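You operate a simulated robot arm through the tools that you are given. There is no shell and no other tool. Be economical: measure what you need, move in short steps, check, and stop when the job is done.

Carry out the task below with a simulated two-armed robot. There is one attempt and no reset: what you move stays moved.

Task
Wipe up the spill on the parts table top with the cloth and put it back.

The check looks at the end state, three seconds after you hand in, the way a careful person would. Anything else that was tipped, shoved, dropped, spilled or broken makes it a failure. Flat cloth is picked up by pressing the open fingertips on it (5 to 10 N) and closing them slowly along it; thin cloth reads only 2 to 8 mm in the jaws.

Robot
Two 7-joint arms with two-finger parallel grippers on one trunk, on a base that drives. Base frame: it is fixed to the floor where the robot stands at the start and does not move with it; the origin is under the middle of the robot, x ahead of it, y to its left, z up. Readings come in mm, rad, newtons and seconds.
The left shoulder is at the start at [70, 134, 1101], the right one opposite. Payload 1.57 kg a hand.
The tool frame of a hand sits at the grasp point between the pads (the TCP): z along the fingers, y along the line on which they close. The tips reach 30 mm beyond it. Largest opening 80 mm; finger width 17, thickness 12; the body of the gripper, 40 by 82 mm, starts 80 mm behind the TCP.
Orientation is told as [roll, pitch, yaw] about the base's x, y, z axes, in that order, counted from this pose: with the fingers straight down and closing along the base's y, the tool's x points along the base's -x, its y along +y and its z along -z.

Tools
- The arms move only by the tool servo_tool. It takes "left_targets", "right_targets" or both (then of equal length, played together; a hand with none holds still); each is a list of rows, each a list of 7 numbers: the turn, a rotation vector about the tool's x, y, z in degrees, then the shift along the tool's x, y, z in cm, then the opening, from 0 (shut) to 1 (fully open). In form: [[wx, wy, wz, dx, dy, dz, grip], ...]. A call has 1 to 10 rows; each row is the pose to reach, as a shift and turn from the pose commanded when the call began, along the tool's axes at that moment. A row lasts 0.2 s, in which the tool goes at most 50 mm and 0.15 rad; a call with a longer step from one row to the next is refused whole, and so is a gripper value outside its range. A pose out of reach is approached as far as the arm can. The call stops where the force on the tool passes 40 N (or 10 N more than at its start, if that is more) or the arm is blocked; 0.2 s more then pass. The fingers move at their own pace (about 153 mm/s each) and stop on an object; they squeeze with about 42 N. The grip force told is the motor's: it shows also when the fingers shut on nothing. Time passes only in rows, and 0.2 s behind the last, so rows that repeat a pose let the fingers close. The reply holds the time, the measured pose of the TCP, the force on the tool along the base axes, the opening and the grip force, in the units named above and with some noise, with the torque about the TCP (base axes, N m) and any sound that the robot's microphone picked up.
- Cameras (640 x 400 px; columns grow to the right, rows downward): "scene" is now at [128.7, 33.9, 1319.6]; the picture's right is [0.40, -0.92, 0.00], its down [-0.59, -0.26, -0.77] and it looks along [0.70, 0.31, -0.64] (base axes); focal length 278 px, centre (320, 200). "left" rides on the left gripper at [72, 7, -122] in its tool frame; the picture's right is [-0.09, 1.00, 0.00], its down [-0.84, -0.08, -0.54] and it looks along [-0.54, -0.05, 0.84] (tool axes); focal length 238 px, centre (320, 200). "right" rides on the right gripper at [72, -7, -122] in its tool frame; the picture's right is [0.09, 1.00, 0.00], its down [-0.84, 0.08, -0.54] and it looks along [-0.54, 0.05, 0.84] (tool axes); focal length 238 px, centre (320, 200).
- camera(camera): a new picture of that camera. The clock stands still meanwhile.
- move_column(by): slides the trunk up (or, below 0, down) by that many mm; the arms and the scene camera ride with it, the base frame stays. It gives what a move gives, with no picture.
- base_move(legs): drives the robot by 1 to 6 legs, each [ahead, left, turn to the left] in mm, mm and rad, along the robot's own axes; the way and the turn of a leg run together, so that a leg with both is an arc; at most 1500 mm and 3.142 rad a leg. The arms and the cameras ride along, it lands a little off, and it stops where it bumps. It gives what a move gives.
- aim_head(pan, tilt): turns the head with the scene camera to pan (to the left, within 1.501 rad either way) and tilt (down, from -0.506 to 1.204), counted from straight ahead of the robot. It gives what a move gives.
- probe_pixels(camera, pixels): for up to 12 pixels [column, row] of the newest picture of that camera ("zoom" is the newest enlarged one), the place [x, y, z] in the base frame of the surface seen there, good to about 3 mm. The clock stands still meanwhile.
- inspect(camera, box): a new picture of the part [left, top, right, bottom] of that camera's present view, enlarged. The clock stands still meanwhile.
- finish_job(): hands the job in; it is judged then, once.

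Go step by step. Measure first, check grasps and placings, and put right what went wrong. The budget is 80 turns and 62 pictures, counting those below and the enlarged ones. Unless the task says otherwise, let go and move clear before handing in, and close with one line.

The tools are called after "Emit:" as name(argument=value, ...) on one line, values as JSON. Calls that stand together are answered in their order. servo_tool: Moves the arms, as the interface text tells. Its arguments: {"type":"object","properties":{"left_targets":{"type":"array","items":{"type":"array","items":{"type":"number"}}},"right_targets":{"type":"array","items":{"type":"array","items":{"type":"number"}}}},"required":[]} The other tools are called the same way: move_column (by) slides the trunk up or down; base_move (legs) drives the base; aim_head (pan, tilt) turns the head that bears the scene camera; camera (camera) takes a picture; probe_pixels (camera, pixels) gives the place of the surface under pixels of a picture; inspect (camera, box) takes an enlarged picture of a part of a camera's view; finish_job () hands the job in.

At the start:

```text
clock: 0.0
left_position: [357.2, 406.7, 1130.2]
left_tcp_rot: [0.0, -0.001, 0.001]
left_contact_force: [0.1, 0.3, 0.6]
left_wrist_torque: [0.01, -0.02, 0.02]
left_opening: 80.1
left_grip_force: 0.0
right_position: [445.1, 8.3, 1042.5]
right_tcp_rot: [0.002, 0.002, 0.001]
right_contact_force: [0.1, -0.7, -0.4]
right_wrist_torque: [-0.01, 0.03, -0.01]
right_opening: 80.3
right_grip_force: 0.0
trunk travel left (down, up): [-675.0, 265.0]
robot x, y, heading: [1.9, 0.6, -0.006]
head pan, tilt: [0.412, 0.695]
```

scene: 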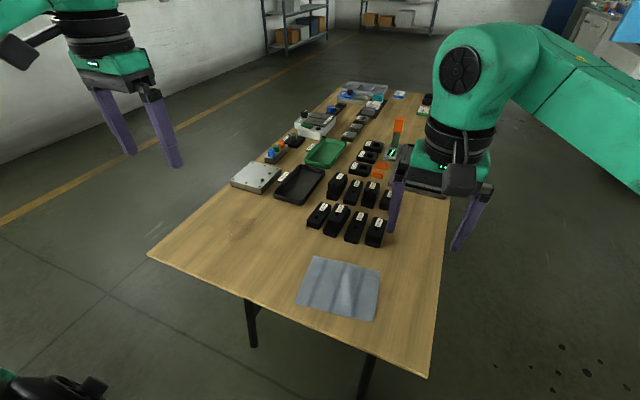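
right: 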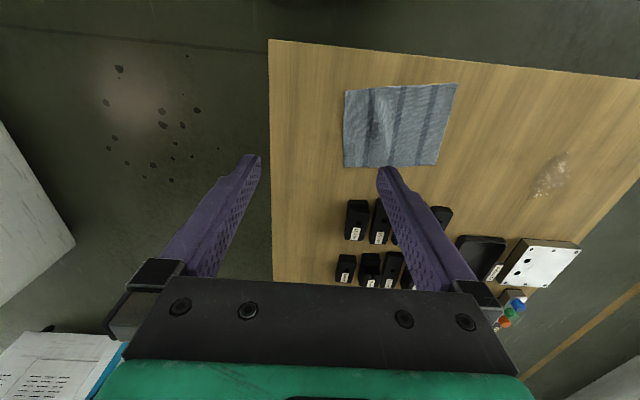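
left: 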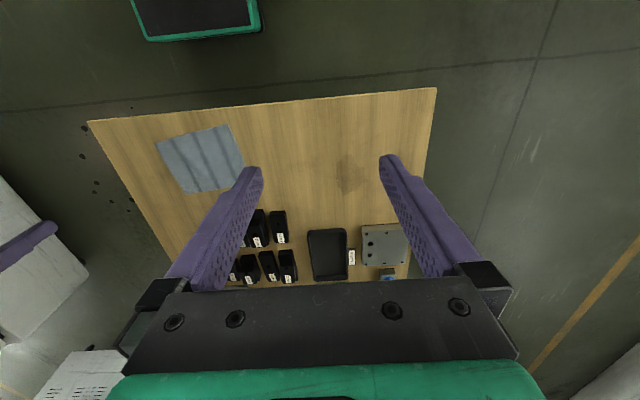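

The cloth lies at scene pixels around (340,287), and the spill is a faint patch near right-camera (550,175), left-camera (350,175). I'll measure both.

Emit:
probe_pixels(camera="scene", pixels=[[314, 257], [380, 269], [374, 320], [297, 302], [340, 287], [148, 254], [428, 377], [320, 215], [375, 235], [300, 185], [255, 178]])

Emit:
probe_pixels(camera="right", pixels=[[550, 175], [565, 152], [532, 192], [567, 178], [345, 91], [457, 84], [437, 164], [345, 167]])

Emit:
probe_pixels(camera="left", pixels=[[350, 175], [340, 155], [365, 175], [350, 192], [335, 180]])

Emit:
inspect(camera="scene", box=[140, 180, 460, 380])

```text
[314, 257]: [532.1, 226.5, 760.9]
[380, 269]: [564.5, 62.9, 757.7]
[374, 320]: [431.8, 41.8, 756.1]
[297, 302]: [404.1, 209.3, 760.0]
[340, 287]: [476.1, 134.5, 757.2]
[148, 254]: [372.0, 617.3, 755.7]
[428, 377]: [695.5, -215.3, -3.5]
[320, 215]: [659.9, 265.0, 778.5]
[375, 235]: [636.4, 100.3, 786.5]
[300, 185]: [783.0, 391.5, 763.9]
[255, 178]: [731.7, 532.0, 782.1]
```

```text
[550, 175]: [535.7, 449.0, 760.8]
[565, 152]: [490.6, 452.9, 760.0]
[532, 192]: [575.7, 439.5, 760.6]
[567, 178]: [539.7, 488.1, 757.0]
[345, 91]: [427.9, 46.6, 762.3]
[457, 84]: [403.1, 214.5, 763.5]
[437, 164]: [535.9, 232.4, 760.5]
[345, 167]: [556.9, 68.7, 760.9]
```

```text
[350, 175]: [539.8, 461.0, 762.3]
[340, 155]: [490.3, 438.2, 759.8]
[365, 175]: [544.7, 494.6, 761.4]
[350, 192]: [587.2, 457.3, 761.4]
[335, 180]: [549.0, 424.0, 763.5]
```

```text
2.00 times, centred on (300, 280) of scene
```

zoom: 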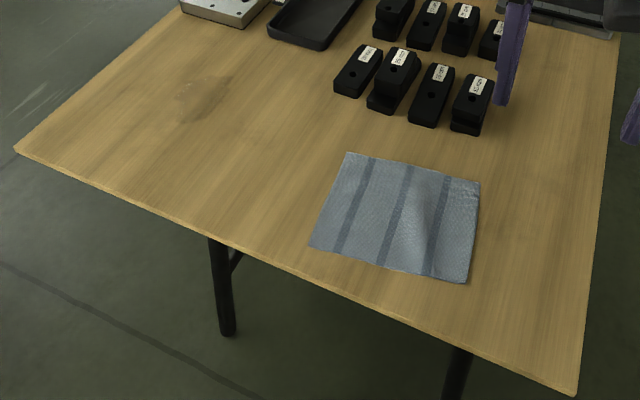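

The cloth is about 165×133 mm, centred at (482,137). The spill is around (537,455), roughly 110×75 mm, with open table between them. I'll swing the right hand out to the right and look to the left before shifting the base that way.

Emit:
servo_tool(right_targets=[[0, 0, 0, 0, -4, 0, 1], [0, 0, 0, 0, -8, -1, 1], [0, 0, 0, 0, -12, -2, 1], [0, 0, 0, 0, -16, -3, 1], [0, 0, 0, 0, -20, -4, 1], [0, 0, 0, 0, -24, -4, 1]])

Emit:
aim_head(pan=1.3, tilt=0.9)

Emit:
camera(camera="scene")

```text
clock: 1.4
left_position: [357.6, 405.0, 1130.9]
left_tcp_rot: [0.001, 0.0, 0.002]
left_contact_force: [0.4, -0.5, 0.2]
left_wrist_torque: [0.02, 0.0, -0.01]
left_opening: 79.9
left_grip_force: 0.0
right_position: [443.8, -234.2, 1081.9]
right_tcp_rot: [0.001, 0.0, 0.002]
right_contact_force: [0.7, -0.4, -0.3]
right_wrist_torque: [0.0, 0.04, 0.0]
right_opening: 79.9
right_grip_force: 0.1
trunk travel left (down, up): [-675.0, 265.0]
robot x, y, heading: [0.4, -0.2, -0.002]
head pan, tilt: [0.412, 0.695]
```

```text
clock: 2.6
left_position: [356.9, 405.7, 1128.7]
left_tcp_rot: [0.0, 0.001, 0.001]
left_contact_force: [0.7, -0.9, -0.1]
left_wrist_torque: [0.0, 0.01, 0.05]
left_opening: 80.1
left_grip_force: 0.0
right_position: [443.3, -230.2, 1082.1]
right_tcp_rot: [-0.002, 0.0, 0.0]
right_contact_force: [-0.1, 0.6, -0.8]
right_wrist_torque: [0.02, 0.0, 0.0]
right_opening: 80.0
right_grip_force: 0.0
trunk travel left (down, up): [-675.0, 265.0]
robot x, y, heading: [1.6, 1.4, -0.003]
head pan, tilt: [1.3, 0.901]
```

```text
57 pictures are left
```

scene: 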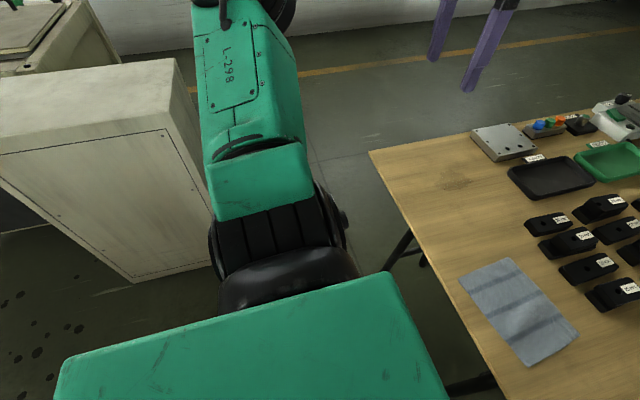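

A white cabinet stands to the left, around pixel (120,200). I'll measure its distance and height before driving.

Emit:
probe_pixels(camera="scene", pixels=[[170, 75], [190, 120], [170, 250], [130, 280], [60, 100], [20, 160], [60, 225], [5, 75], [370, 150], [480, 370], [390, 265]])

```text
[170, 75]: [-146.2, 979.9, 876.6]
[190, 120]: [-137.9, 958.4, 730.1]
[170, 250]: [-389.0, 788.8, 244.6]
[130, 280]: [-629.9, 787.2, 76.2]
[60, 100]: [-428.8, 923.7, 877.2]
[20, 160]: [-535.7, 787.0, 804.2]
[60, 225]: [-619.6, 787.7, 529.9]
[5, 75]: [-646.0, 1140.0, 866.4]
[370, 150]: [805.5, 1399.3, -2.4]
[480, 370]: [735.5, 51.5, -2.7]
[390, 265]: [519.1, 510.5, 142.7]
```

The cabinet face is at y≈787, so shifting 200 mm left is clear. I'll drive and aim the head at the work area.

Emit:
base_move(legs=[[0, 200, 0]])

Emit:
aim_head(pan=0.2, tilt=0.9)

Emit:
camera(camera="scene")

```text
clock: 4.2
left_position: [357.1, 604.0, 1131.9]
left_tcp_rot: [0.001, 0.0, 0.002]
left_contact_force: [0.0, -0.5, 0.2]
left_wrist_torque: [0.05, 0.0, 0.0]
left_opening: 80.1
left_grip_force: 0.0
right_position: [443.5, -33.5, 1080.5]
right_tcp_rot: [0.001, -0.002, -0.003]
right_contact_force: [0.5, 0.9, 0.1]
right_wrist_torque: [-0.03, -0.01, 0.02]
right_opening: 80.1
right_grip_force: 0.0
trunk travel left (down, up): [-675.0, 265.0]
robot x, y, heading: [-1.1, 201.8, -0.001]
head pan, tilt: [1.3, 0.901]
```

```text
clock: 5.5
left_position: [356.9, 606.4, 1129.1]
left_tcp_rot: [0.0, -0.001, 0.003]
left_contact_force: [0.1, 0.2, -0.1]
left_wrist_torque: [0.01, -0.01, 0.02]
left_opening: 80.0
left_grip_force: 0.0
right_position: [442.9, -33.4, 1081.9]
right_tcp_rot: [-0.001, 0.002, -0.001]
right_contact_force: [0.8, -1.4, -0.4]
right_wrist_torque: [-0.01, 0.0, 0.0]
right_opening: 80.0
right_grip_force: 0.1
trunk travel left (down, up): [-675.0, 265.0]
robot x, y, heading: [-1.9, 203.3, 0.0]
head pan, tilt: [0.201, 0.901]
```

```text
56 pictures are left
```

scene: 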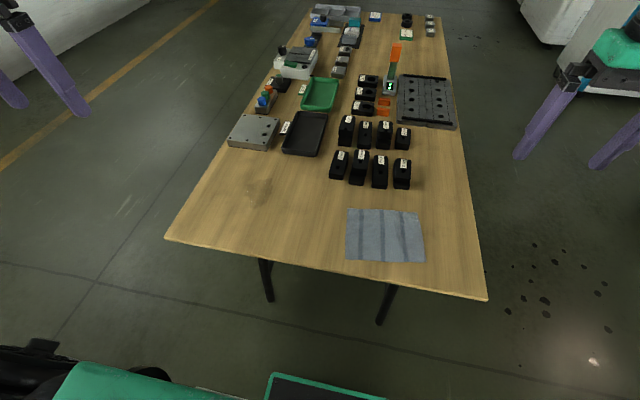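

Now a clear view: cloth at (385,235), spill near (258,190), blocks in front row at (340–400,180). I'll measure the clearances.

Emit:
probe_pixels(camera="scene", pixels=[[347, 208], [416, 213], [424, 262], [346, 259], [258, 190], [250, 180], [268, 182], [252, 205], [332, 180], [400, 190], [230, 147], [285, 153]])

Emit:
inspect(camera="scene", box=[160, 130, 480, 330])

```text
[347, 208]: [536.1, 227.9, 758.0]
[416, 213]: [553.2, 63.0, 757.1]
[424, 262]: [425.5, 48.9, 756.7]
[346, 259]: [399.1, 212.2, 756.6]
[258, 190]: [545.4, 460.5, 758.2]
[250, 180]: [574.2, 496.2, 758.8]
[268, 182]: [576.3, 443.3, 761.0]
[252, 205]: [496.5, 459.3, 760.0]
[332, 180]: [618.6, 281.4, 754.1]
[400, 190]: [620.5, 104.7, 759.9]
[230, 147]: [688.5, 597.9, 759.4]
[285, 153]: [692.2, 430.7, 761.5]
```

```text
2.00 times, centred on (320, 230) of scene
```

zoom: 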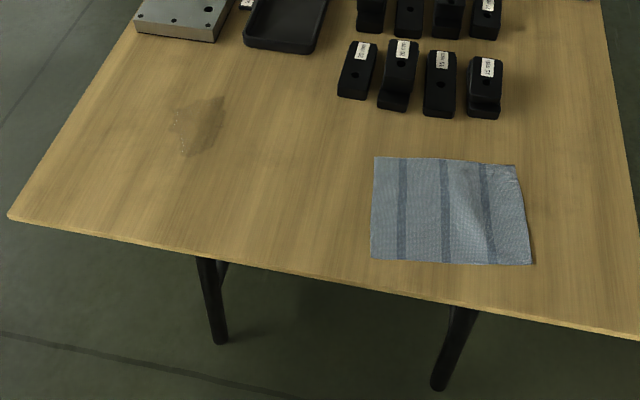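

Front blocks begin at x≈618 and the tray at x≈690, so the way is clear. I'll bring the left hand above the cloth centre (479,138).

Emit:
servo_tool(left_targets=[[0, 0, 0, -1.3, -4.4, 0.5, 1], [0, 0, 0, -2.6, -8.8, 1, 1], [0, 0, 0, -3.9, -13.2, 1.5, 1], [0, 0, 0, -5.2, -17.6, 2, 1], [0, 0, 0, -6.5, -22, 2.5, 1], [0, 0, 0, -7.8, -26.4, 3, 1], [0, 0, 0, -9.1, -30.8, 3.5, 1], [0, 0, 0, -10.4, -35.2, 4, 1], [0, 0, 0, -11.7, -39.6, 4.5, 1], [0, 0, 0, -12.2, -44, 5, 1]])

Emit:
servo_tool(left_targets=[[0, 0, 0, 0, -1, 4, 1], [0, 0, 0, 0, -2, 8, 1], [0, 0, 0, 0, -2.8, 12, 1], [0, 0, 0, 0, -2.8, 16, 1], [0, 0, 0, 0, -2.8, 20, 1], [0, 0, 0, 0, -2.8, 24, 1], [0, 0, 0, 0, -2.8, 24, 1]])

Emit:
camera(camera="left")

```text
clock: 7.7
left_position: [414.9, 254.5, 1045.3]
left_tcp_rot: [0.0, -0.002, 0.005]
left_contact_force: [-0.9, -0.4, -0.3]
left_wrist_torque: [0.03, 0.0, 0.02]
left_opening: 80.0
left_grip_force: 0.1
left hand out of reach, approached as far as the arm can: row 8, 9, 10
right_position: [443.7, -34.3, 1081.0]
right_tcp_rot: [0.002, -0.001, 0.0]
right_contact_force: [-0.1, -0.4, 0.4]
right_wrist_torque: [0.01, 0.0, -0.01]
right_opening: 79.9
right_grip_force: 0.0
trunk travel left (down, up): [-675.0, 265.0]
robot x, y, heading: [-0.1, 198.1, 0.0]
head pan, tilt: [0.201, 0.901]
```

```text
clock: 9.3
left_position: [391.4, 272.3, 834.5]
left_tcp_rot: [-0.002, -0.001, 0.0]
left_contact_force: [0.3, 0.8, 0.0]
left_wrist_torque: [-0.04, -0.05, 0.02]
left_opening: 80.1
left_grip_force: 0.0
left hand out of reach, approached as far as the arm can: row 2, 3, 4, 5, 6, 7
right_position: [444.3, -32.9, 1081.1]
right_tcp_rot: [-0.001, 0.001, 0.001]
right_contact_force: [-0.3, -0.2, 0.5]
right_wrist_torque: [-0.03, 0.01, 0.01]
right_opening: 80.3
right_grip_force: 0.0
trunk travel left (down, up): [-675.0, 265.0]
robot x, y, heading: [1.3, 198.7, -0.0]
head pan, tilt: [0.201, 0.901]
```

```text
54 pictures are left
```

left: 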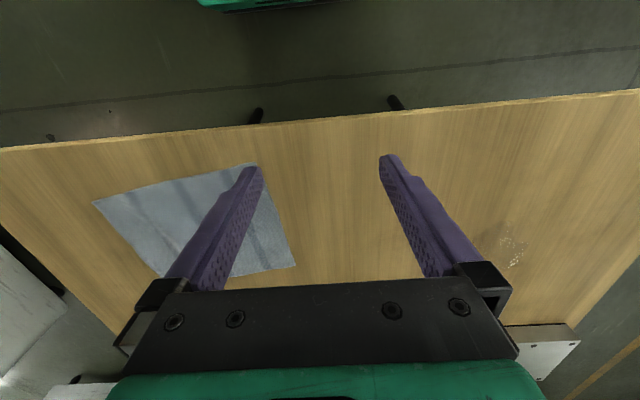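

The left arm can't cross inward that far: it stopped at (391,272). I'll go back to base y≈0, where the cloth is on the left hand's own side, and use the base for the sideways haul later.

Emit:
base_move(legs=[[0, -200, 0]])

Emit:
servo_tool(left_targets=[[0, 0, 0, 0, 0, -0.5, 1], [0, 0, 0, 0, 0, -0.5, 1]])

```text
clock: 10.9
left_position: [392.7, 75.3, 834.4]
left_tcp_rot: [-0.001, -0.003, 0.002]
left_contact_force: [0.2, 0.3, -0.4]
left_wrist_torque: [0.02, 0.03, -0.01]
left_opening: 80.3
left_grip_force: 0.2
right_position: [442.8, -229.8, 1083.0]
right_tcp_rot: [0.0, -0.001, 0.001]
right_contact_force: [-0.8, -0.2, -0.4]
right_wrist_torque: [0.01, 0.02, 0.01]
right_opening: 79.9
right_grip_force: 0.0
trunk travel left (down, up): [-675.0, 265.0]
robot x, y, heading: [0.3, 3.8, -0.002]
head pan, tilt: [0.201, 0.901]
```

```text
clock: 11.5
left_position: [391.2, 74.7, 839.5]
left_tcp_rot: [0.0, 0.001, 0.002]
left_contact_force: [-1.1, -0.4, 0.0]
left_wrist_torque: [0.01, -0.01, -0.02]
left_opening: 79.8
left_grip_force: 0.0
right_position: [443.9, -229.8, 1081.6]
right_tcp_rot: [-0.001, 0.0, 0.0]
right_contact_force: [0.0, -0.7, -0.7]
right_wrist_torque: [0.02, -0.03, 0.01]
right_opening: 79.9
right_grip_force: 0.0
trunk travel left (down, up): [-675.0, 265.0]
robot x, y, heading: [-3.5, 1.9, 0.001]
head pan, tilt: [0.201, 0.901]
```

The commanded pose follows the real one. I'll move over the cloth centre with the jaws half open, stopping 15 mm above it.

Emit:
servo_tool(left_targets=[[0, 0, 0, -3, 2.1, 0, 0.6], [0, 0, 0, -6, 4.2, 0, 0.5], [0, 0, 0, -8.8, 6.3, 1, 0.5], [0, 0, 0, -8.8, 6.3, 3.0, 0.5], [0, 0, 0, -8.8, 6.3, 3.5, 0.5], [0, 0, 0, -8.8, 6.3, 3.5, 0.5]])

Emit:
camera(camera="left")

```text
clock: 12.9
left_position: [469.9, 145.8, 813.0]
left_tcp_rot: [-0.003, -0.001, 0.0]
left_contact_force: [0.4, -0.1, -0.4]
left_wrist_torque: [0.03, 0.01, 0.02]
left_opening: 40.2
left_grip_force: 0.0
left hand out of reach, approached as far as the arm can: row 3, 4, 5, 6
right_position: [443.4, -230.3, 1081.5]
right_tcp_rot: [0.0, 0.0, 0.003]
right_contact_force: [-1.0, -0.5, 0.2]
right_wrist_torque: [0.03, -0.05, 0.0]
right_opening: 80.4
right_grip_force: 0.0
trunk travel left (down, up): [-675.0, 265.0]
robot x, y, heading: [0.2, 1.5, 0.001]
head pan, tilt: [0.201, 0.901]
```

```text
53 pictures are left
```

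left: 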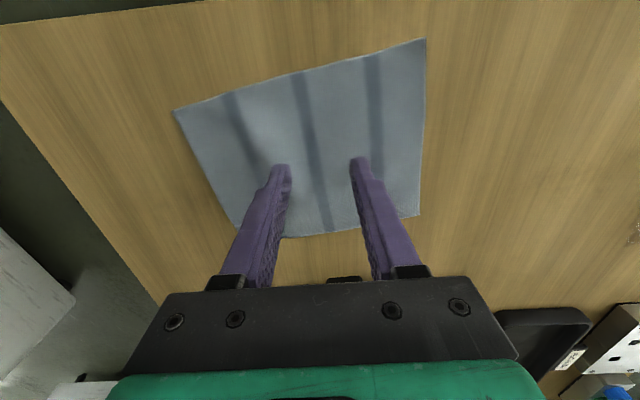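

It stalled at (470,146,813), short of the spec reach, so a wrist limit is likely. I'll test whether yawing the tool frees it, moving toward the target a little above the cloth.

Emit:
servo_tool(left_targets=[[0, 0, 5, 0, 0, -1, 0.5], [0, 0, 10, 0, 0, -1, 0.5], [0, 0, 15, 0, 0, -1, 0.5], [0, 0, 20, -1, 0, -0.5, 0.5], [0, 0, 20, -2, 0, 0, 0.5], [0, 0, 20, -2, 0, 0, 0.5]])

```text
clock: 14.3
left_position: [478.0, 152.2, 819.7]
left_tcp_rot: [-0.001, -0.001, -0.347]
left_contact_force: [0.7, 0.1, -0.2]
left_wrist_torque: [0.01, 0.0, -0.01]
left_opening: 40.0
left_grip_force: 0.0
left hand out of reach, approached as far as the arm can: row 4, 5, 6
right_position: [443.8, -229.9, 1081.3]
right_tcp_rot: [0.001, 0.002, 0.002]
right_contact_force: [-0.5, 0.1, -0.2]
right_wrist_torque: [0.0, 0.01, 0.0]
right_opening: 80.1
right_grip_force: 0.1
trunk travel left (down, up): [-675.0, 265.0]
robot x, y, heading: [-2.6, -1.9, 0.004]
head pan, tilt: [0.201, 0.901]
```

Yaw was free, but forward reach is still capped here, so the trunk height may be wrong for this work surface. I'll raise the hand 220 mm and lower the trunk by the same amount.

Emit:
servo_tool(left_targets=[[0, 0, 0, 0, 0, -4, 0.5], [0, 0, 0, 0, 0, -8, 0.5], [0, 0, 0, 0, 0, -12, 0.5], [0, 0, 0, 0, 0, -16, 0.5], [0, 0, 0, 0, 0, -20, 0.5], [0, 0, 0, 0, 0, -24, 0.5], [0, 0, 0, 0, 0, -24, 0.5]])

Emit:
move_column(by=-220)

Emit:
servo_tool(left_targets=[[0, 0, 0, -2, 0, 0, 0.5], [0, 0, 0, -4, 0, 0, 0.5], [0, 0, 0, -4, 0, 0, 0.5]])

```text
clock: 15.9
left_position: [477.7, 153.9, 1059.2]
left_tcp_rot: [-0.002, -0.001, -0.347]
left_contact_force: [-0.4, -0.2, -0.7]
left_wrist_torque: [0.0, -0.01, 0.01]
left_opening: 40.2
left_grip_force: 0.0
right_position: [442.5, -229.3, 1083.2]
right_tcp_rot: [-0.001, 0.001, 0.004]
right_contact_force: [0.0, 0.6, -0.4]
right_wrist_torque: [-0.01, -0.01, 0.01]
right_opening: 80.1
right_grip_force: 0.0
trunk travel left (down, up): [-675.0, 265.0]
robot x, y, heading: [-2.5, 1.1, 0.003]
head pan, tilt: [0.201, 0.901]
```

```text
clock: 18.2
left_position: [479.1, 155.2, 839.5]
left_tcp_rot: [-0.002, -0.001, -0.347]
left_contact_force: [0.1, 0.2, 0.0]
left_wrist_torque: [-0.01, 0.0, 0.01]
left_opening: 40.1
left_grip_force: 0.2
right_position: [443.6, -229.7, 862.6]
right_tcp_rot: [0.001, 0.001, 0.003]
right_contact_force: [0.1, 0.8, -1.0]
right_wrist_torque: [0.02, 0.0, 0.0]
right_opening: 80.1
right_grip_force: 0.0
trunk travel left (down, up): [-455.0, 485.0]
robot x, y, heading: [-3.5, 1.2, -0.002]
head pan, tilt: [0.201, 0.901]
```

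```text
clock: 19.0
left_position: [510.0, 145.7, 836.3]
left_tcp_rot: [0.001, -0.002, -0.344]
left_contact_force: [0.2, -1.1, 0.4]
left_wrist_torque: [0.03, 0.03, 0.01]
left_opening: 40.0
left_grip_force: 0.0
left hand out of reach, approached as far as the arm can: row 2, 3
right_position: [442.4, -229.1, 862.4]
right_tcp_rot: [0.001, -0.001, 0.003]
right_contact_force: [-0.1, -0.1, -0.6]
right_wrist_torque: [-0.01, 0.04, 0.01]
right_opening: 79.9
right_grip_force: 0.1
trunk travel left (down, up): [-455.0, 485.0]
robot x, y, heading: [-3.2, 2.1, 0.003]
head pan, tilt: [0.201, 0.901]
```

Lowering the trunk extended reach to x≈510. For the spill (up to x≈590) I'd still like the base closer, so I'll look down to see the gap between base and table.

Emit:
aim_head(pan=0.0, tilt=1.2)

Emit:
camera(camera="scene")

Emit:
camera(camera="left")

```text
clock: 19.8
left_position: [509.1, 144.1, 836.7]
left_tcp_rot: [0.0, 0.0, -0.349]
left_contact_force: [0.9, 0.2, 0.3]
left_wrist_torque: [0.0, 0.01, 0.02]
left_opening: 40.0
left_grip_force: 0.1
right_position: [444.6, -230.2, 862.2]
right_tcp_rot: [0.0, 0.0, 0.002]
right_contact_force: [-0.9, -1.0, 0.0]
right_wrist_torque: [-0.01, 0.01, -0.03]
right_opening: 79.9
right_grip_force: 0.0
trunk travel left (down, up): [-455.0, 485.0]
robot x, y, heading: [-1.9, 0.7, -0.0]
head pan, tilt: [0.0, 1.201]
```

```text
52 pictures are left
```

scene: 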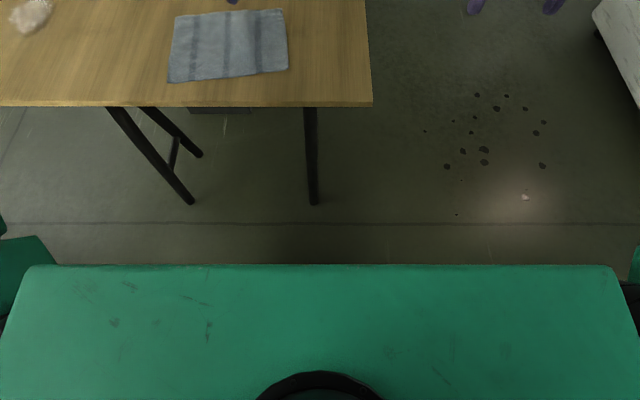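

```text
51 pictures are left
```

left: 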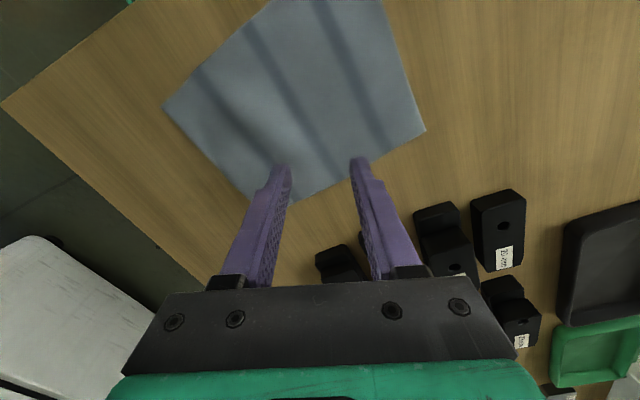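

I'll measure the shoulder bar's front edge, the table edge and the legs.

Emit:
probe_pixels(camera="scene", pixels=[[320, 268], [100, 268], [320, 258], [190, 203], [313, 203], [200, 104], [370, 104], [280, 230], [310, 130]])

```text
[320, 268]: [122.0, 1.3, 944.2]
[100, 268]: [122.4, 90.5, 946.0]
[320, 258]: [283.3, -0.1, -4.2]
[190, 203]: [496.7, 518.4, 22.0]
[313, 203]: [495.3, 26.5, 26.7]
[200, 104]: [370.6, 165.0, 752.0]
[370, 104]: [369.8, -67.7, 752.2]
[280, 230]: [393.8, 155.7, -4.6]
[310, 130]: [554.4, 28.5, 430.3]
```

The base front is behind x=283 and the table edge is at x=370, so driving 80 mm ahead is safe. I'll pull the hand back and undo the yaw first, then drive.

Emit:
servo_tool(left_targets=[[0, 0, -5, 2.35, -0.85, 0, 0.5], [0, 0, -10, 4.7, -1.7, 0, 0.5], [0, 0, -15, 7.05, -2.55, 0, 0.5], [0, 0, -20, 9.4, -3.4, 0, 0.5], [0, 0, -20, 9.4, -3.4, 0, 0.5]])

Emit:
base_move(legs=[[80, 0, 0]])

Emit:
aim_head(pan=0.3, tilt=0.9)

```text
clock: 21.0
left_position: [410.3, 144.5, 834.5]
left_tcp_rot: [-0.001, -0.001, 0.003]
left_contact_force: [-0.3, 0.5, 0.3]
left_wrist_torque: [-0.01, -0.02, -0.01]
left_opening: 39.9
left_grip_force: 0.1
right_position: [444.1, -229.9, 860.6]
right_tcp_rot: [0.0, 0.0, 0.001]
right_contact_force: [-0.3, -0.2, 0.0]
right_wrist_torque: [-0.02, 0.0, 0.0]
right_opening: 80.2
right_grip_force: 0.0
trunk travel left (down, up): [-455.0, 485.0]
robot x, y, heading: [-4.2, 0.7, -0.002]
head pan, tilt: [0.0, 1.201]
```

```text
clock: 22.1
left_position: [489.9, 144.8, 836.0]
left_tcp_rot: [0.0, 0.0, 0.002]
left_contact_force: [0.4, -0.9, -0.2]
left_wrist_torque: [-0.02, 0.02, 0.02]
left_opening: 40.3
left_grip_force: 0.0
right_position: [524.2, -230.1, 861.5]
right_tcp_rot: [0.001, 0.002, 0.0]
right_contact_force: [0.7, 0.7, 0.3]
right_wrist_torque: [-0.04, 0.01, 0.03]
right_opening: 80.1
right_grip_force: 0.1
trunk travel left (down, up): [-455.0, 485.0]
robot x, y, heading: [82.9, 1.1, 0.004]
head pan, tilt: [0.0, 1.201]
```

```text
clock: 22.9
left_position: [488.1, 143.6, 836.7]
left_tcp_rot: [0.0, -0.002, 0.001]
left_contact_force: [0.4, -0.7, -0.5]
left_wrist_torque: [-0.04, 0.03, 0.0]
left_opening: 40.1
left_grip_force: 0.0
right_position: [522.8, -230.5, 862.5]
right_tcp_rot: [0.001, 0.0, 0.001]
right_contact_force: [0.0, 0.2, -0.5]
right_wrist_torque: [0.01, 0.0, -0.02]
right_opening: 79.9
right_grip_force: 0.0
trunk travel left (down, up): [-455.0, 485.0]
robot x, y, heading: [78.1, -2.4, -0.002]
head pan, tilt: [0.3, 0.901]
```

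The hand is at (489,144), right over the cloth. I'll shift slightly to centre and descend, slowing near the table.

Emit:
servo_tool(left_targets=[[0, 0, 0, 1, -0.6, 1.5, 0.5], [0, 0, 0, 1, -0.6, 3, 0.5], [0, 0, 0, 1, -0.6, 3.8, 0.5], [0, 0, 0, 1, -0.6, 4.2, 0.5], [0, 0, 0, 1, -0.6, 4.4, 0.5], [0, 0, 0, 1, -0.6, 4.5, 0.5]])

```text
clock: 24.3
left_position: [479.5, 138.2, 790.9]
left_tcp_rot: [0.0, -0.001, 0.002]
left_contact_force: [-0.1, 0.1, 0.6]
left_wrist_torque: [0.02, 0.02, 0.01]
left_opening: 40.0
left_grip_force: 0.1
right_position: [522.7, -230.4, 862.2]
right_tcp_rot: [0.0, 0.002, -0.001]
right_contact_force: [0.2, 0.5, 0.2]
right_wrist_torque: [0.01, 0.0, -0.01]
right_opening: 80.0
right_grip_force: 0.0
trunk travel left (down, up): [-455.0, 485.0]
robot x, y, heading: [79.7, 0.1, -0.005]
head pan, tilt: [0.3, 0.901]
```

No contact yet at z 790.9. Pressing down in 1 mm steps.

Emit:
servo_tool(left_targets=[[0, 0, 0, 0, 0, 0.1, 0.5], [0, 0, 0, 0, 0, 0.2, 0.5], [0, 0, 0, 0, 0, 0.2, 0.5]])

```text
clock: 25.1
left_position: [479.2, 138.7, 791.5]
left_tcp_rot: [-0.001, -0.006, 0.002]
left_contact_force: [3.1, 2.8, 18.0]
left_wrist_torque: [0.2, -0.05, 0.02]
left_opening: 40.1
left_grip_force: 0.2
right_position: [522.0, -231.4, 863.3]
right_tcp_rot: [-0.001, -0.001, -0.001]
right_contact_force: [-0.5, -0.5, -0.7]
right_wrist_torque: [0.02, -0.01, -0.02]
right_opening: 80.2
right_grip_force: 0.1
trunk travel left (down, up): [-455.0, 485.0]
robot x, y, heading: [79.0, 3.1, -0.001]
head pan, tilt: [0.3, 0.901]
```

Contact at 18 N. I'll ease up 1 mm for about 8 N and close slowly.

Emit:
servo_tool(left_targets=[[0, 0, 0, 0, 0, -0.11, 0.5], [0, 0, 0, 0, 0, -0.11, 0.43], [0, 0, 0, 0, 0, -0.11, 0.36], [0, 0, 0, 0, 0, -0.11, 0.29], [0, 0, 0, 0, 0, -0.11, 0.22], [0, 0, 0, 0, 0, -0.11, 0.15], [0, 0, 0, 0, 0, -0.11, 0.08], [0, 0, 0, 0, 0, -0.11, 0.0], [0, 0, 0, 0, 0, -0.11, 0.0], [0, 0, 0, 0, 0, -0.11, 0.0]])

Emit:
camera(camera="left")

Emit:
inspect(camera="scene", box=[240, 120, 480, 320])

```text
clock: 27.3
left_position: [479.0, 137.9, 791.6]
left_tcp_rot: [-0.001, -0.001, 0.001]
left_contact_force: [-0.6, -0.5, 10.8]
left_wrist_torque: [-0.04, 0.04, -0.01]
left_opening: 2.2
left_grip_force: 24.1
right_position: [522.4, -229.5, 862.6]
right_tcp_rot: [0.001, -0.003, 0.0]
right_contact_force: [-0.4, -0.5, 0.3]
right_wrist_torque: [0.0, -0.02, -0.03]
right_opening: 80.0
right_grip_force: 0.0
trunk travel left (down, up): [-455.0, 485.0]
robot x, y, heading: [77.8, 4.5, -0.001]
head pan, tilt: [0.3, 0.901]
```

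```text
50 pictures are left
```

left: 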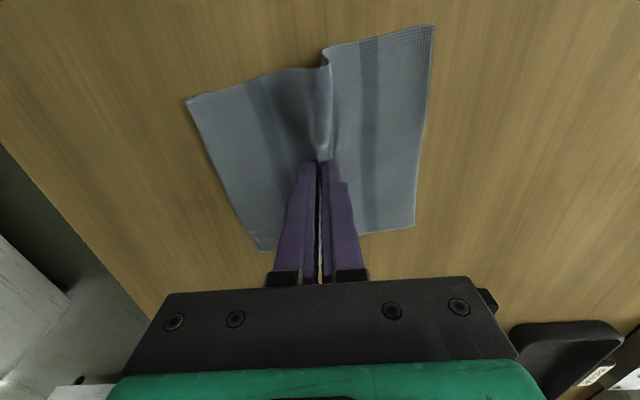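

```text
2.00 times, centred on (360, 220) of scene
```

zoom: 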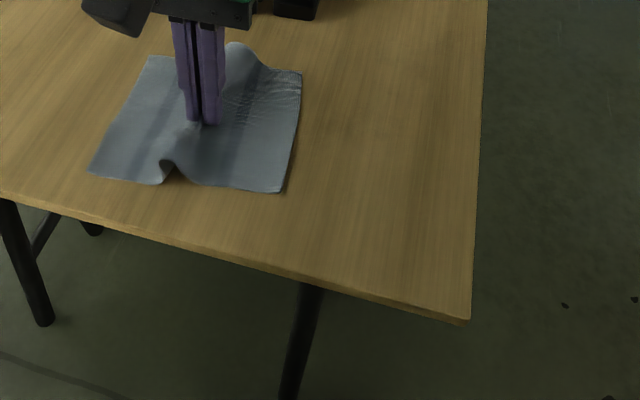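

The cloth is held (2.2 mm opening, fold visible between the tips). I'll raise 4 mm to ease friction and tow it left with the base 300 mm.

Emit:
servo_tool(left_targets=[[0, 0, 0, 0, 0, -0.2, 0], [0, 0, 0, 0, 0, -0.4, 0]])

Emit:
base_move(legs=[[0, 150, 0], [0, 150, 0]])

Emit:
camera(camera="left")

Emit:
camera(camera="scene")

```text
clock: 27.9
left_position: [478.7, 137.4, 794.3]
left_tcp_rot: [0.001, -0.002, 0.001]
left_contact_force: [0.4, -0.2, 0.8]
left_wrist_torque: [-0.01, 0.02, -0.01]
left_opening: 2.1
left_grip_force: 23.8
right_position: [522.8, -228.9, 861.4]
right_tcp_rot: [-0.001, 0.0, 0.0]
right_contact_force: [0.4, 0.0, 0.0]
right_wrist_torque: [-0.02, -0.03, -0.02]
right_opening: 79.9
right_grip_force: 0.1
trunk travel left (down, up): [-455.0, 485.0]
robot x, y, heading: [79.9, 1.8, -0.003]
head pan, tilt: [0.3, 0.901]
```

```text
clock: 30.2
left_position: [478.5, 437.8, 794.2]
left_tcp_rot: [-0.003, -0.003, 0.003]
left_contact_force: [-0.6, 0.2, 0.2]
left_wrist_torque: [-0.01, 0.01, -0.01]
left_opening: 1.9
left_grip_force: 23.3
right_position: [522.8, 68.1, 861.6]
right_tcp_rot: [0.0, 0.001, 0.0]
right_contact_force: [-0.3, 0.2, -1.0]
right_wrist_torque: [-0.04, 0.01, 0.01]
right_opening: 79.8
right_grip_force: 0.0
trunk travel left (down, up): [-455.0, 485.0]
robot x, y, heading: [82.0, 298.1, 0.003]
head pan, tilt: [0.3, 0.901]
```

```text
48 pictures are left
```

left: 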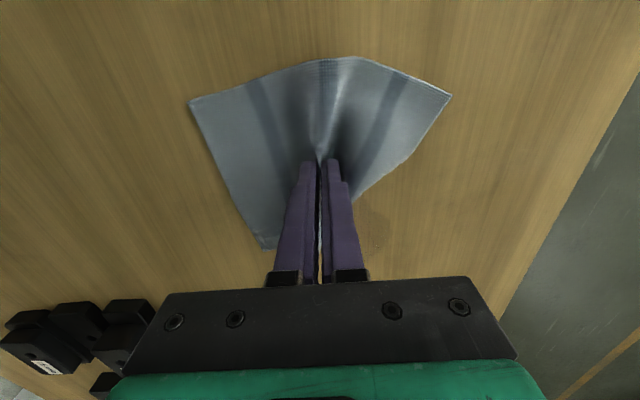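

```text
47 pictures are left
```

scene: 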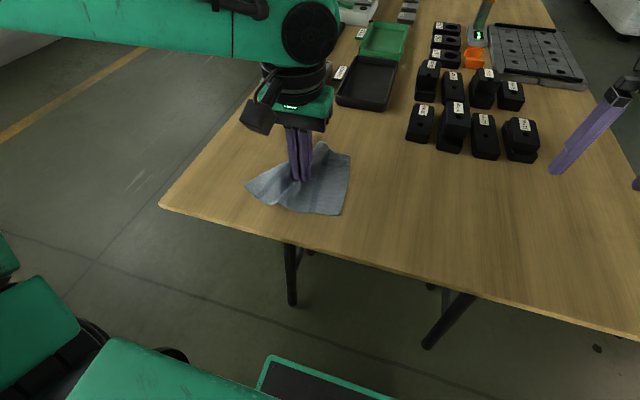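

The cloth has come along to (478,438), at the spill's near edge, with the spill still visible at left-camera (372,225). I'll press lightly and stroke forward through it.

Emit:
servo_tool(left_targets=[[0, 0, 0, 0, 0, 0.2, 0], [0, 0, 0, 0, 0, 0.35, 0], [0, 0, 0, -2, 0, 0.35, 0], [0, 0, 0, -4, 0, 0.35, 0], [0, 0, 0, -6, 0, 0.35, 0], [0, 0, 0, -8, 0, 0.35, 0], [0, 0, 0, -10, 0, 0.35, 0]])

Emit:
camera(camera="left")

```text
clock: 31.8
left_position: [578.5, 436.4, 790.8]
left_tcp_rot: [-0.003, -0.001, 0.001]
left_contact_force: [-1.2, -1.1, 3.8]
left_wrist_torque: [-0.05, 0.09, -0.05]
left_opening: 2.0
left_grip_force: 23.5
right_position: [521.7, 68.7, 862.4]
right_tcp_rot: [-0.002, -0.001, 0.003]
right_contact_force: [-0.6, 0.1, 0.2]
right_wrist_torque: [-0.01, -0.01, 0.01]
right_opening: 80.1
right_grip_force: 0.0
trunk travel left (down, up): [-455.0, 485.0]
robot x, y, heading: [76.9, 305.0, -0.0]
head pan, tilt: [0.3, 0.901]
```

```text
46 pictures are left
```

left: 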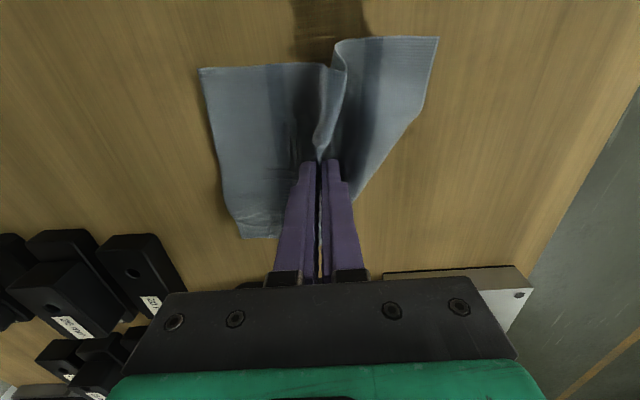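

Reach and contact are good (3.8 N), and residue is still visible near (330,15). I'll continue with overlapping strokes and slightly more pressure.

Emit:
servo_tool(left_targets=[[0, 0, 0, 0, 1.5, 0.05, 0], [0, 0, 0, 1.5, 2.2, 0.05, 0], [0, 0, 0, 3.5, 2.2, 0.05, 0], [0, 0, 0, 5.5, 2.2, 0.05, 0], [0, 0, 0, 7.5, 2.2, 0.05, 0], [0, 0, 0, 9.5, 2.2, 0.05, 0], [0, 0, 0, 11.5, 2.2, 0.05, 0], [0, 0, 0, 12.5, 2.2, 0.05, 0]])

Emit:
servo_tool(left_targets=[[0, 0, 0, 0, 1.0, 0, 0], [0, 0, 0, -1, 2, 0, 0], [0, 0, 0, -3, 2, 0, 0], [0, 0, 0, -5, 2, 0, 0], [0, 0, 0, -7, 2, 0, 0], [0, 0, 0, -9, 2, 0, 0], [0, 0, 0, -11, 2, 0, 0], [0, 0, 0, -12.5, 2, 0, 0]])

Emit:
camera(camera="left")

Emit:
camera(camera="scene")

```text
clock: 33.6
left_position: [453.7, 458.3, 790.6]
left_tcp_rot: [-0.001, -0.003, 0.001]
left_contact_force: [5.4, -0.3, 13.7]
left_wrist_torque: [-0.01, -0.17, 0.02]
left_opening: 2.2
left_grip_force: 23.6
right_position: [523.2, 66.4, 861.7]
right_tcp_rot: [0.001, -0.001, -0.001]
right_contact_force: [0.1, 0.9, -0.1]
right_wrist_torque: [0.0, 0.0, 0.01]
right_opening: 80.0
right_grip_force: 0.0
trunk travel left (down, up): [-455.0, 485.0]
robot x, y, heading: [81.7, 300.4, -0.0]
head pan, tilt: [0.3, 0.901]
```

```text
clock: 35.4
left_position: [577.4, 479.6, 790.5]
left_tcp_rot: [0.001, -0.004, 0.001]
left_contact_force: [-2.9, -0.3, 6.8]
left_wrist_torque: [0.0, 0.13, -0.01]
left_opening: 2.2
left_grip_force: 23.2
right_position: [520.6, 67.2, 862.8]
right_tcp_rot: [0.001, -0.002, 0.0]
right_contact_force: [0.6, 0.3, -0.6]
right_wrist_torque: [-0.04, -0.01, 0.0]
right_opening: 79.6
right_grip_force: 0.0
trunk travel left (down, up): [-455.0, 485.0]
robot x, y, heading: [79.5, 299.8, 0.002]
head pan, tilt: [0.3, 0.901]
```

```text
45 pictures are left
```

left: 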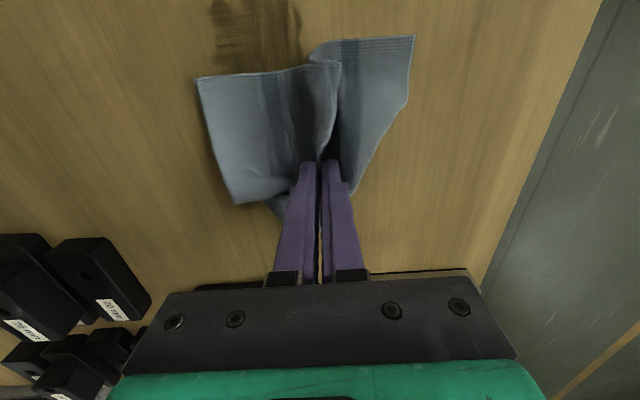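

```text
44 pictures are left
```

scene: 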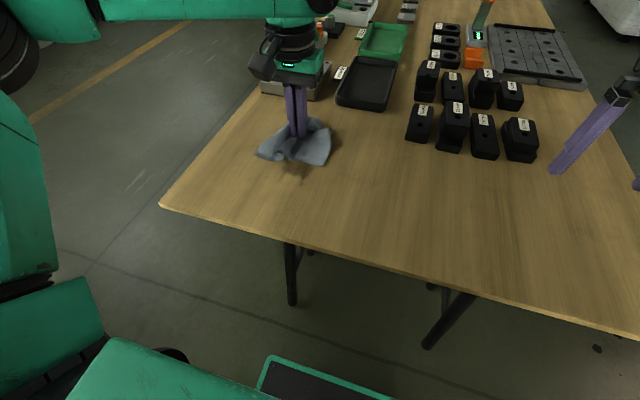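

A residue remains at left-camera (215–300, 0–70). I'll find where that is.

Emit:
probe_pixels(camera="left", pixels=[[212, 10], [300, 15], [255, 40], [222, 60], [295, 60]])

Emit:
inspect(camera="left", box=[160, 0, 420, 160])

```text
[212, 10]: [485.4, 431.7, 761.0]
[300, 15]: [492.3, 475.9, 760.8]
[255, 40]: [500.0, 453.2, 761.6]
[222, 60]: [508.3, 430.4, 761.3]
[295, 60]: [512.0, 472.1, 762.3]
```

```text
2.46 times, centred on (290, 80) of left
```

zoom: 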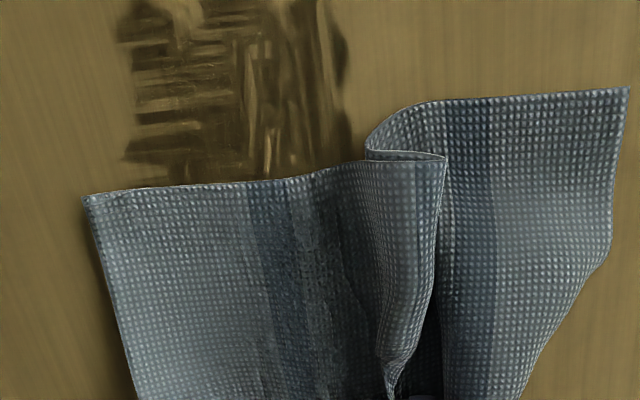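

Only the narrow tip contact cleans, leaving streaks across x 485–512+, y 430–476. I'll do dense parallel strokes 12 mm apart over the whole patch with firmer pressure.

Emit:
servo_tool(left_targets=[[0, 0, 0, -1.5, 0.5, 0.05, 0], [0, 0, 0, 1.5, 0.5, 0.05, 0], [0, 0, 0, 4.5, 0.5, 0.05, 0], [0, 0, 0, 7.5, 0.5, 0.05, 0], [0, 0, 0, 10.5, 0.5, 0.03, 0], [0, 0, 0, 10.5, -0.8, 0.03, 0], [0, 0, 0, 7.5, -0.8, 0.03, 0], [0, 0, 0, 4.5, -0.8, 0.05, 0], [0, 0, 0, 1.5, -0.8, 0.05, 0], [0, 0, 0, -1.5, -0.8, 0.05, 0]])

Emit:
servo_tool(left_targets=[[0, 0, 0, 0, -1.2, 0, 0], [0, 0, 0, 3, -1.2, 0, 0], [0, 0, 0, 6, -1.2, 0, 0], [0, 0, 0, 9, -1.2, 0, 0], [0, 0, 0, 11.7, -1.2, -0.02, 0], [0, 0, 0, 11.7, -2.4, -0.02, 0], [0, 0, 0, 8.7, -2.4, 0, 0], [0, 0, 0, 5.7, -2.4, 0, 0], [0, 0, 0, 2.7, -2.4, 0, 0], [0, 0, 0, 0, -2.4, 0, 0]])

Emit:
servo_tool(left_targets=[[0, 0, 0, 0, -1.2, 0, 0], [0, 0, 0, 3, -1.2, 0, 0], [0, 0, 0, 6, -1.2, 0, 0], [0, 0, 0, 9, -1.2, 0, 0], [0, 0, 0, 11.7, -1.2, -0.02, 0], [0, 0, 0, 11.7, -2.4, -0.02, 0], [0, 0, 0, 8.7, -2.4, 0, 0], [0, 0, 0, 5.7, -2.4, 0, 0], [0, 0, 0, 2.7, -2.4, 0, 0], [0, 0, 0, 0, -2.4, 0, 0]])

Emit:
camera(camera="left")

Emit:
inspect(camera="scene", box=[160, 80, 400, 240])

```text
clock: 37.6
left_position: [594.9, 469.8, 790.8]
left_tcp_rot: [0.001, 0.0, 0.001]
left_contact_force: [0.5, 0.8, 0.7]
left_wrist_torque: [-0.04, 0.02, 0.0]
left_opening: 2.0
left_grip_force: 24.2
right_position: [521.3, 69.3, 862.1]
right_tcp_rot: [0.0, 0.0, 0.0]
right_contact_force: [-0.4, 0.0, 1.0]
right_wrist_torque: [0.04, 0.0, 0.03]
right_opening: 79.8
right_grip_force: 0.1
trunk travel left (down, up): [-455.0, 485.0]
robot x, y, heading: [79.3, 298.8, 0.005]
head pan, tilt: [0.3, 0.901]
```

```text
clock: 39.8
left_position: [592.7, 447.0, 790.5]
left_tcp_rot: [0.0, -0.004, 0.001]
left_contact_force: [-1.3, -0.4, 6.4]
left_wrist_torque: [-0.01, 0.04, 0.05]
left_opening: 1.9
left_grip_force: 23.3
right_position: [521.8, 67.3, 863.0]
right_tcp_rot: [0.0, -0.002, 0.001]
right_contact_force: [-0.8, -0.7, -0.2]
right_wrist_torque: [-0.02, -0.03, -0.01]
right_opening: 80.1
right_grip_force: 0.0
trunk travel left (down, up): [-455.0, 485.0]
robot x, y, heading: [79.3, 297.6, 0.003]
head pan, tilt: [0.3, 0.901]
```

```text
clock: 42.0
left_position: [587.2, 426.3, 791.3]
left_tcp_rot: [-0.005, -0.01, 0.003]
left_contact_force: [-2.7, -5.2, 11.7]
left_wrist_torque: [-0.1, 0.13, 0.06]
left_opening: 2.2
left_grip_force: 23.9
left hand out of reach, approached as far as the arm can: row 10
right_position: [521.7, 66.7, 863.0]
right_tcp_rot: [0.001, -0.001, -0.001]
right_contact_force: [0.0, -0.5, -0.4]
right_wrist_torque: [-0.01, -0.03, 0.0]
right_opening: 80.0
right_grip_force: 0.0
trunk travel left (down, up): [-455.0, 485.0]
robot x, y, heading: [78.9, 300.3, -0.001]
head pan, tilt: [0.3, 0.901]
```

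```text
42 pictures are left
```

left: 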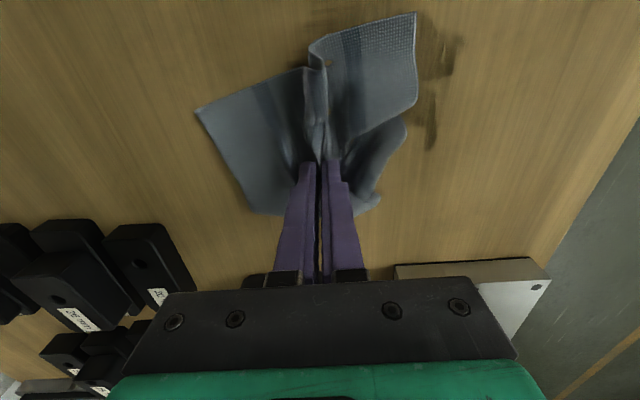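

```text
2.50 times, centred on (280, 160) of scene
```

zoom: 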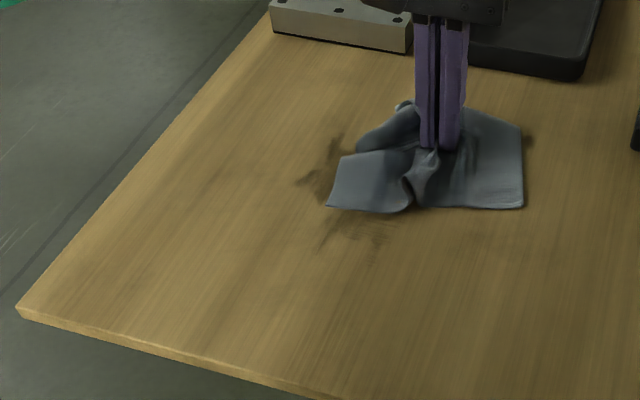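

Much is gone. Dark remnants are at left-camera (440,55), (430,120) and (320,15). I'll locate them.

Emit:
probe_pixels(camera="left", pixels=[[420, 25], [450, 40], [435, 75], [432, 110], [430, 145], [320, 15], [345, 12], [300, 20]])

Emit:
probe_pixels(camera="zoom", pixels=[[300, 180], [335, 145], [325, 235], [385, 235], [350, 215], [530, 140]])

```text
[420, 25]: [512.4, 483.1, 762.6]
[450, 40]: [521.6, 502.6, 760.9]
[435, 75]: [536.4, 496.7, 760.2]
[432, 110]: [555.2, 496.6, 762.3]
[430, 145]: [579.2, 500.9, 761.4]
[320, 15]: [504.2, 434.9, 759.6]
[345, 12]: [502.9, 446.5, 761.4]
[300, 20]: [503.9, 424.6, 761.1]
```

```text
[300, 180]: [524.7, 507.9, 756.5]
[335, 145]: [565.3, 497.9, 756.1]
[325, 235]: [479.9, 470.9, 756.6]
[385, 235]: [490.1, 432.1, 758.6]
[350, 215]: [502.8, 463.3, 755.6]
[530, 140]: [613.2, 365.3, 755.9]
```

Remaining strips are y 490–508 (x 510–580) and x 480–510 (y 425–475). I'll stroke along x at y≈498 and 508, then along y at x≈517, 505, 493 and 481.

Emit:
servo_tool(left_targets=[[0, 0, 0, 0.5, 3, 0, 0], [0, 0, 0, 0.5, 6, 0.03, 0], [0, 0, 0, 0.5, 7.2, 0.05, 0], [0, 0, 0, 3, 7.2, 0.05, 0], [0, 0, 0, 6, 7.2, 0.05, 0], [0, 0, 0, 8.7, 7.2, 0.05, 0], [0, 0, 0, 8.7, 8.2, 0.05, 0], [0, 0, 0, 6, 8.2, 0.05, 0], [0, 0, 0, 3, 8.2, 0.05, 0], [0, 0, 0, 0.5, 8.2, 0.05, 0]])

Emit:
servo_tool(left_targets=[[0, 0, 0, 3, 0, 0, 0], [0, 0, 0, 6.5, 0, 0, 0], [0, 0, 0, 6.5, -3, 0, 0], [0, 0, 0, 6.5, -6, 0, 0], [0, 0, 0, 6.5, -9, 0, 0], [0, 0, 0, 7.7, -9, 0, 0], [0, 0, 0, 7.7, -6, 0, 0], [0, 0, 0, 7.7, -3, 0, 0], [0, 0, 0, 7.7, 0, 0, 0]])

Emit:
servo_tool(left_targets=[[0, 0, 0, 1.2, 0, 0, 0], [0, 0, 0, 1.2, -3, 0, 0], [0, 0, 0, 1.2, -6, 0, 0], [0, 0, 0, 1.2, -9, 0, 0], [0, 0, 0, 2.4, -9, 0, 0], [0, 0, 0, 2.4, -6, 0, 0], [0, 0, 0, 2.4, -3, 0, 0], [0, 0, 0, 2.4, 0, 0, 0]])

Emit:
camera(camera="left")

Emit:
inspect(camera="scene", box=[160, 80, 400, 240])

```text
clock: 44.2
left_position: [582.7, 509.0, 791.6]
left_tcp_rot: [-0.001, -0.005, 0.002]
left_contact_force: [-7.3, 0.7, 18.4]
left_wrist_torque: [0.01, 0.29, 0.0]
left_opening: 2.0
left_grip_force: 24.1
right_position: [520.5, 67.2, 863.2]
right_tcp_rot: [0.001, -0.004, 0.002]
right_contact_force: [-1.4, 0.6, -0.2]
right_wrist_torque: [0.03, -0.01, 0.0]
right_opening: 80.1
right_grip_force: 0.2
trunk travel left (down, up): [-455.0, 485.0]
robot x, y, heading: [79.1, 295.3, 0.006]
head pan, tilt: [0.3, 0.901]
```

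```text
clock: 46.2
left_position: [503.9, 505.1, 792.2]
left_tcp_rot: [0.002, -0.004, -0.002]
left_contact_force: [0.8, -9.8, 25.3]
left_wrist_torque: [-0.33, 0.05, 0.06]
left_opening: 1.9
left_grip_force: 23.9
right_position: [520.7, 66.2, 863.1]
right_tcp_rot: [0.003, -0.005, 0.0]
right_contact_force: [0.4, -0.3, -0.4]
right_wrist_torque: [-0.02, -0.01, 0.02]
right_opening: 79.9
right_grip_force: 0.0
trunk travel left (down, up): [-455.0, 485.0]
robot x, y, heading: [79.6, 297.1, -0.005]
head pan, tilt: [0.3, 0.901]
```

```text
clock: 48.0
left_position: [481.5, 506.5, 791.6]
left_tcp_rot: [0.002, -0.002, -0.001]
left_contact_force: [0.4, -8.8, 19.7]
left_wrist_torque: [-0.25, 0.07, 0.02]
left_opening: 1.9
left_grip_force: 23.7
right_position: [520.5, 67.1, 863.2]
right_tcp_rot: [0.001, -0.001, 0.001]
right_contact_force: [0.2, -0.3, -0.4]
right_wrist_torque: [-0.01, -0.05, -0.01]
right_opening: 80.0
right_grip_force: 0.0
trunk travel left (down, up): [-455.0, 485.0]
robot x, y, heading: [78.2, 302.8, 0.002]
head pan, tilt: [0.3, 0.901]
```

```text
40 pictures are left
```

left: 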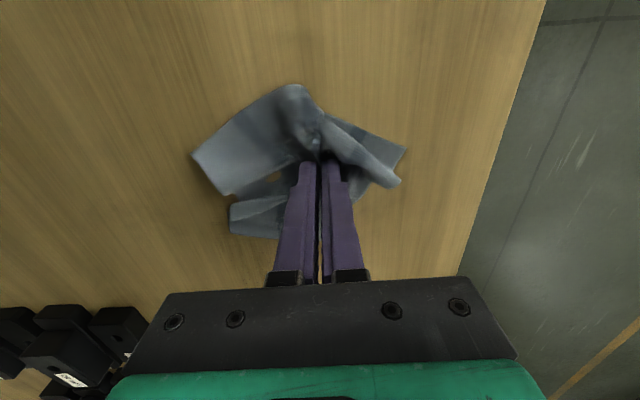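

```text
2.50 times, centred on (280, 160) of scene
```

zoom: 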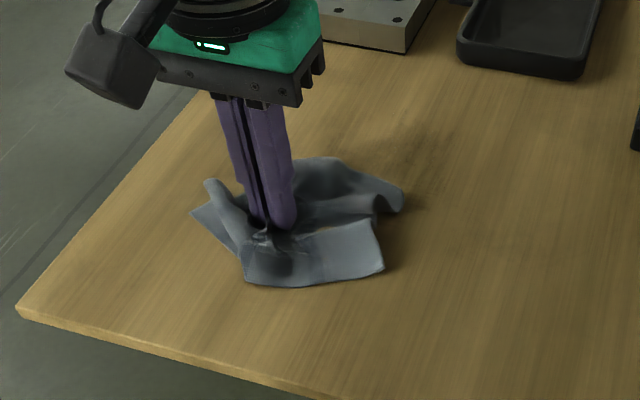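

The pressing was firm (up to 25 N) and the visible area looks clean. I'll lift the cloth 90 mm and pull it aside to see the whole patch.

Emit:
servo_tool(left_targets=[[0, 0, 0, 0, 0, -3, 0], [0, 0, 0, 1, -2, -6, 0], [0, 0, 0, 2, -5, -9, 0], [0, 0, 0, 4, -8, -9, 0], [0, 0, 0, 5, -11, -9, 0], [0, 0, 0, 5, -12, -9, 0], [0, 0, 0, 5, -12, -9, 0]])

Emit:
camera(camera="scene")

Emit:
camera(camera="left")

```text
clock: 49.6
left_position: [432.4, 388.3, 879.9]
left_tcp_rot: [-0.001, -0.002, 0.002]
left_contact_force: [0.4, 0.5, -0.8]
left_wrist_torque: [0.01, -0.02, 0.03]
left_opening: 1.9
left_grip_force: 23.3
right_position: [522.8, 68.8, 862.9]
right_tcp_rot: [0.001, 0.0, -0.001]
right_contact_force: [-0.4, 0.0, 0.2]
right_wrist_torque: [0.0, 0.02, -0.03]
right_opening: 79.9
right_grip_force: 0.1
trunk travel left (down, up): [-455.0, 485.0]
robot x, y, heading: [82.2, 299.5, 0.001]
head pan, tilt: [0.3, 0.901]
```

```text
38 pictures are left
```

scene: 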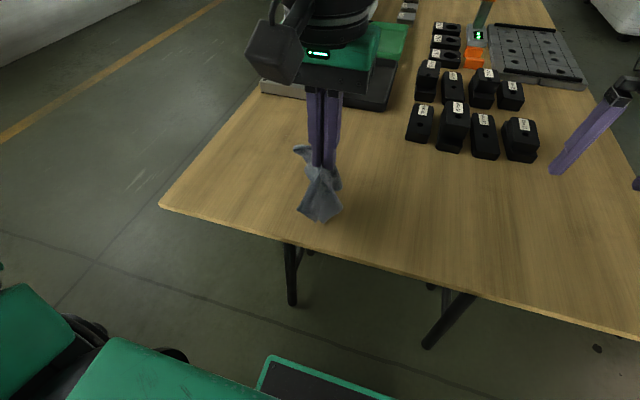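

```text
37 pictures are left
```

left: 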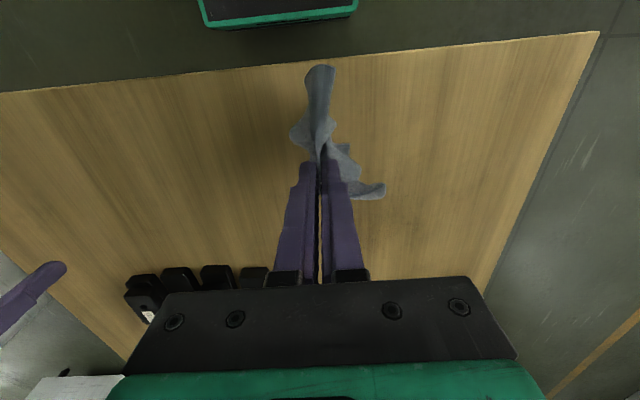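

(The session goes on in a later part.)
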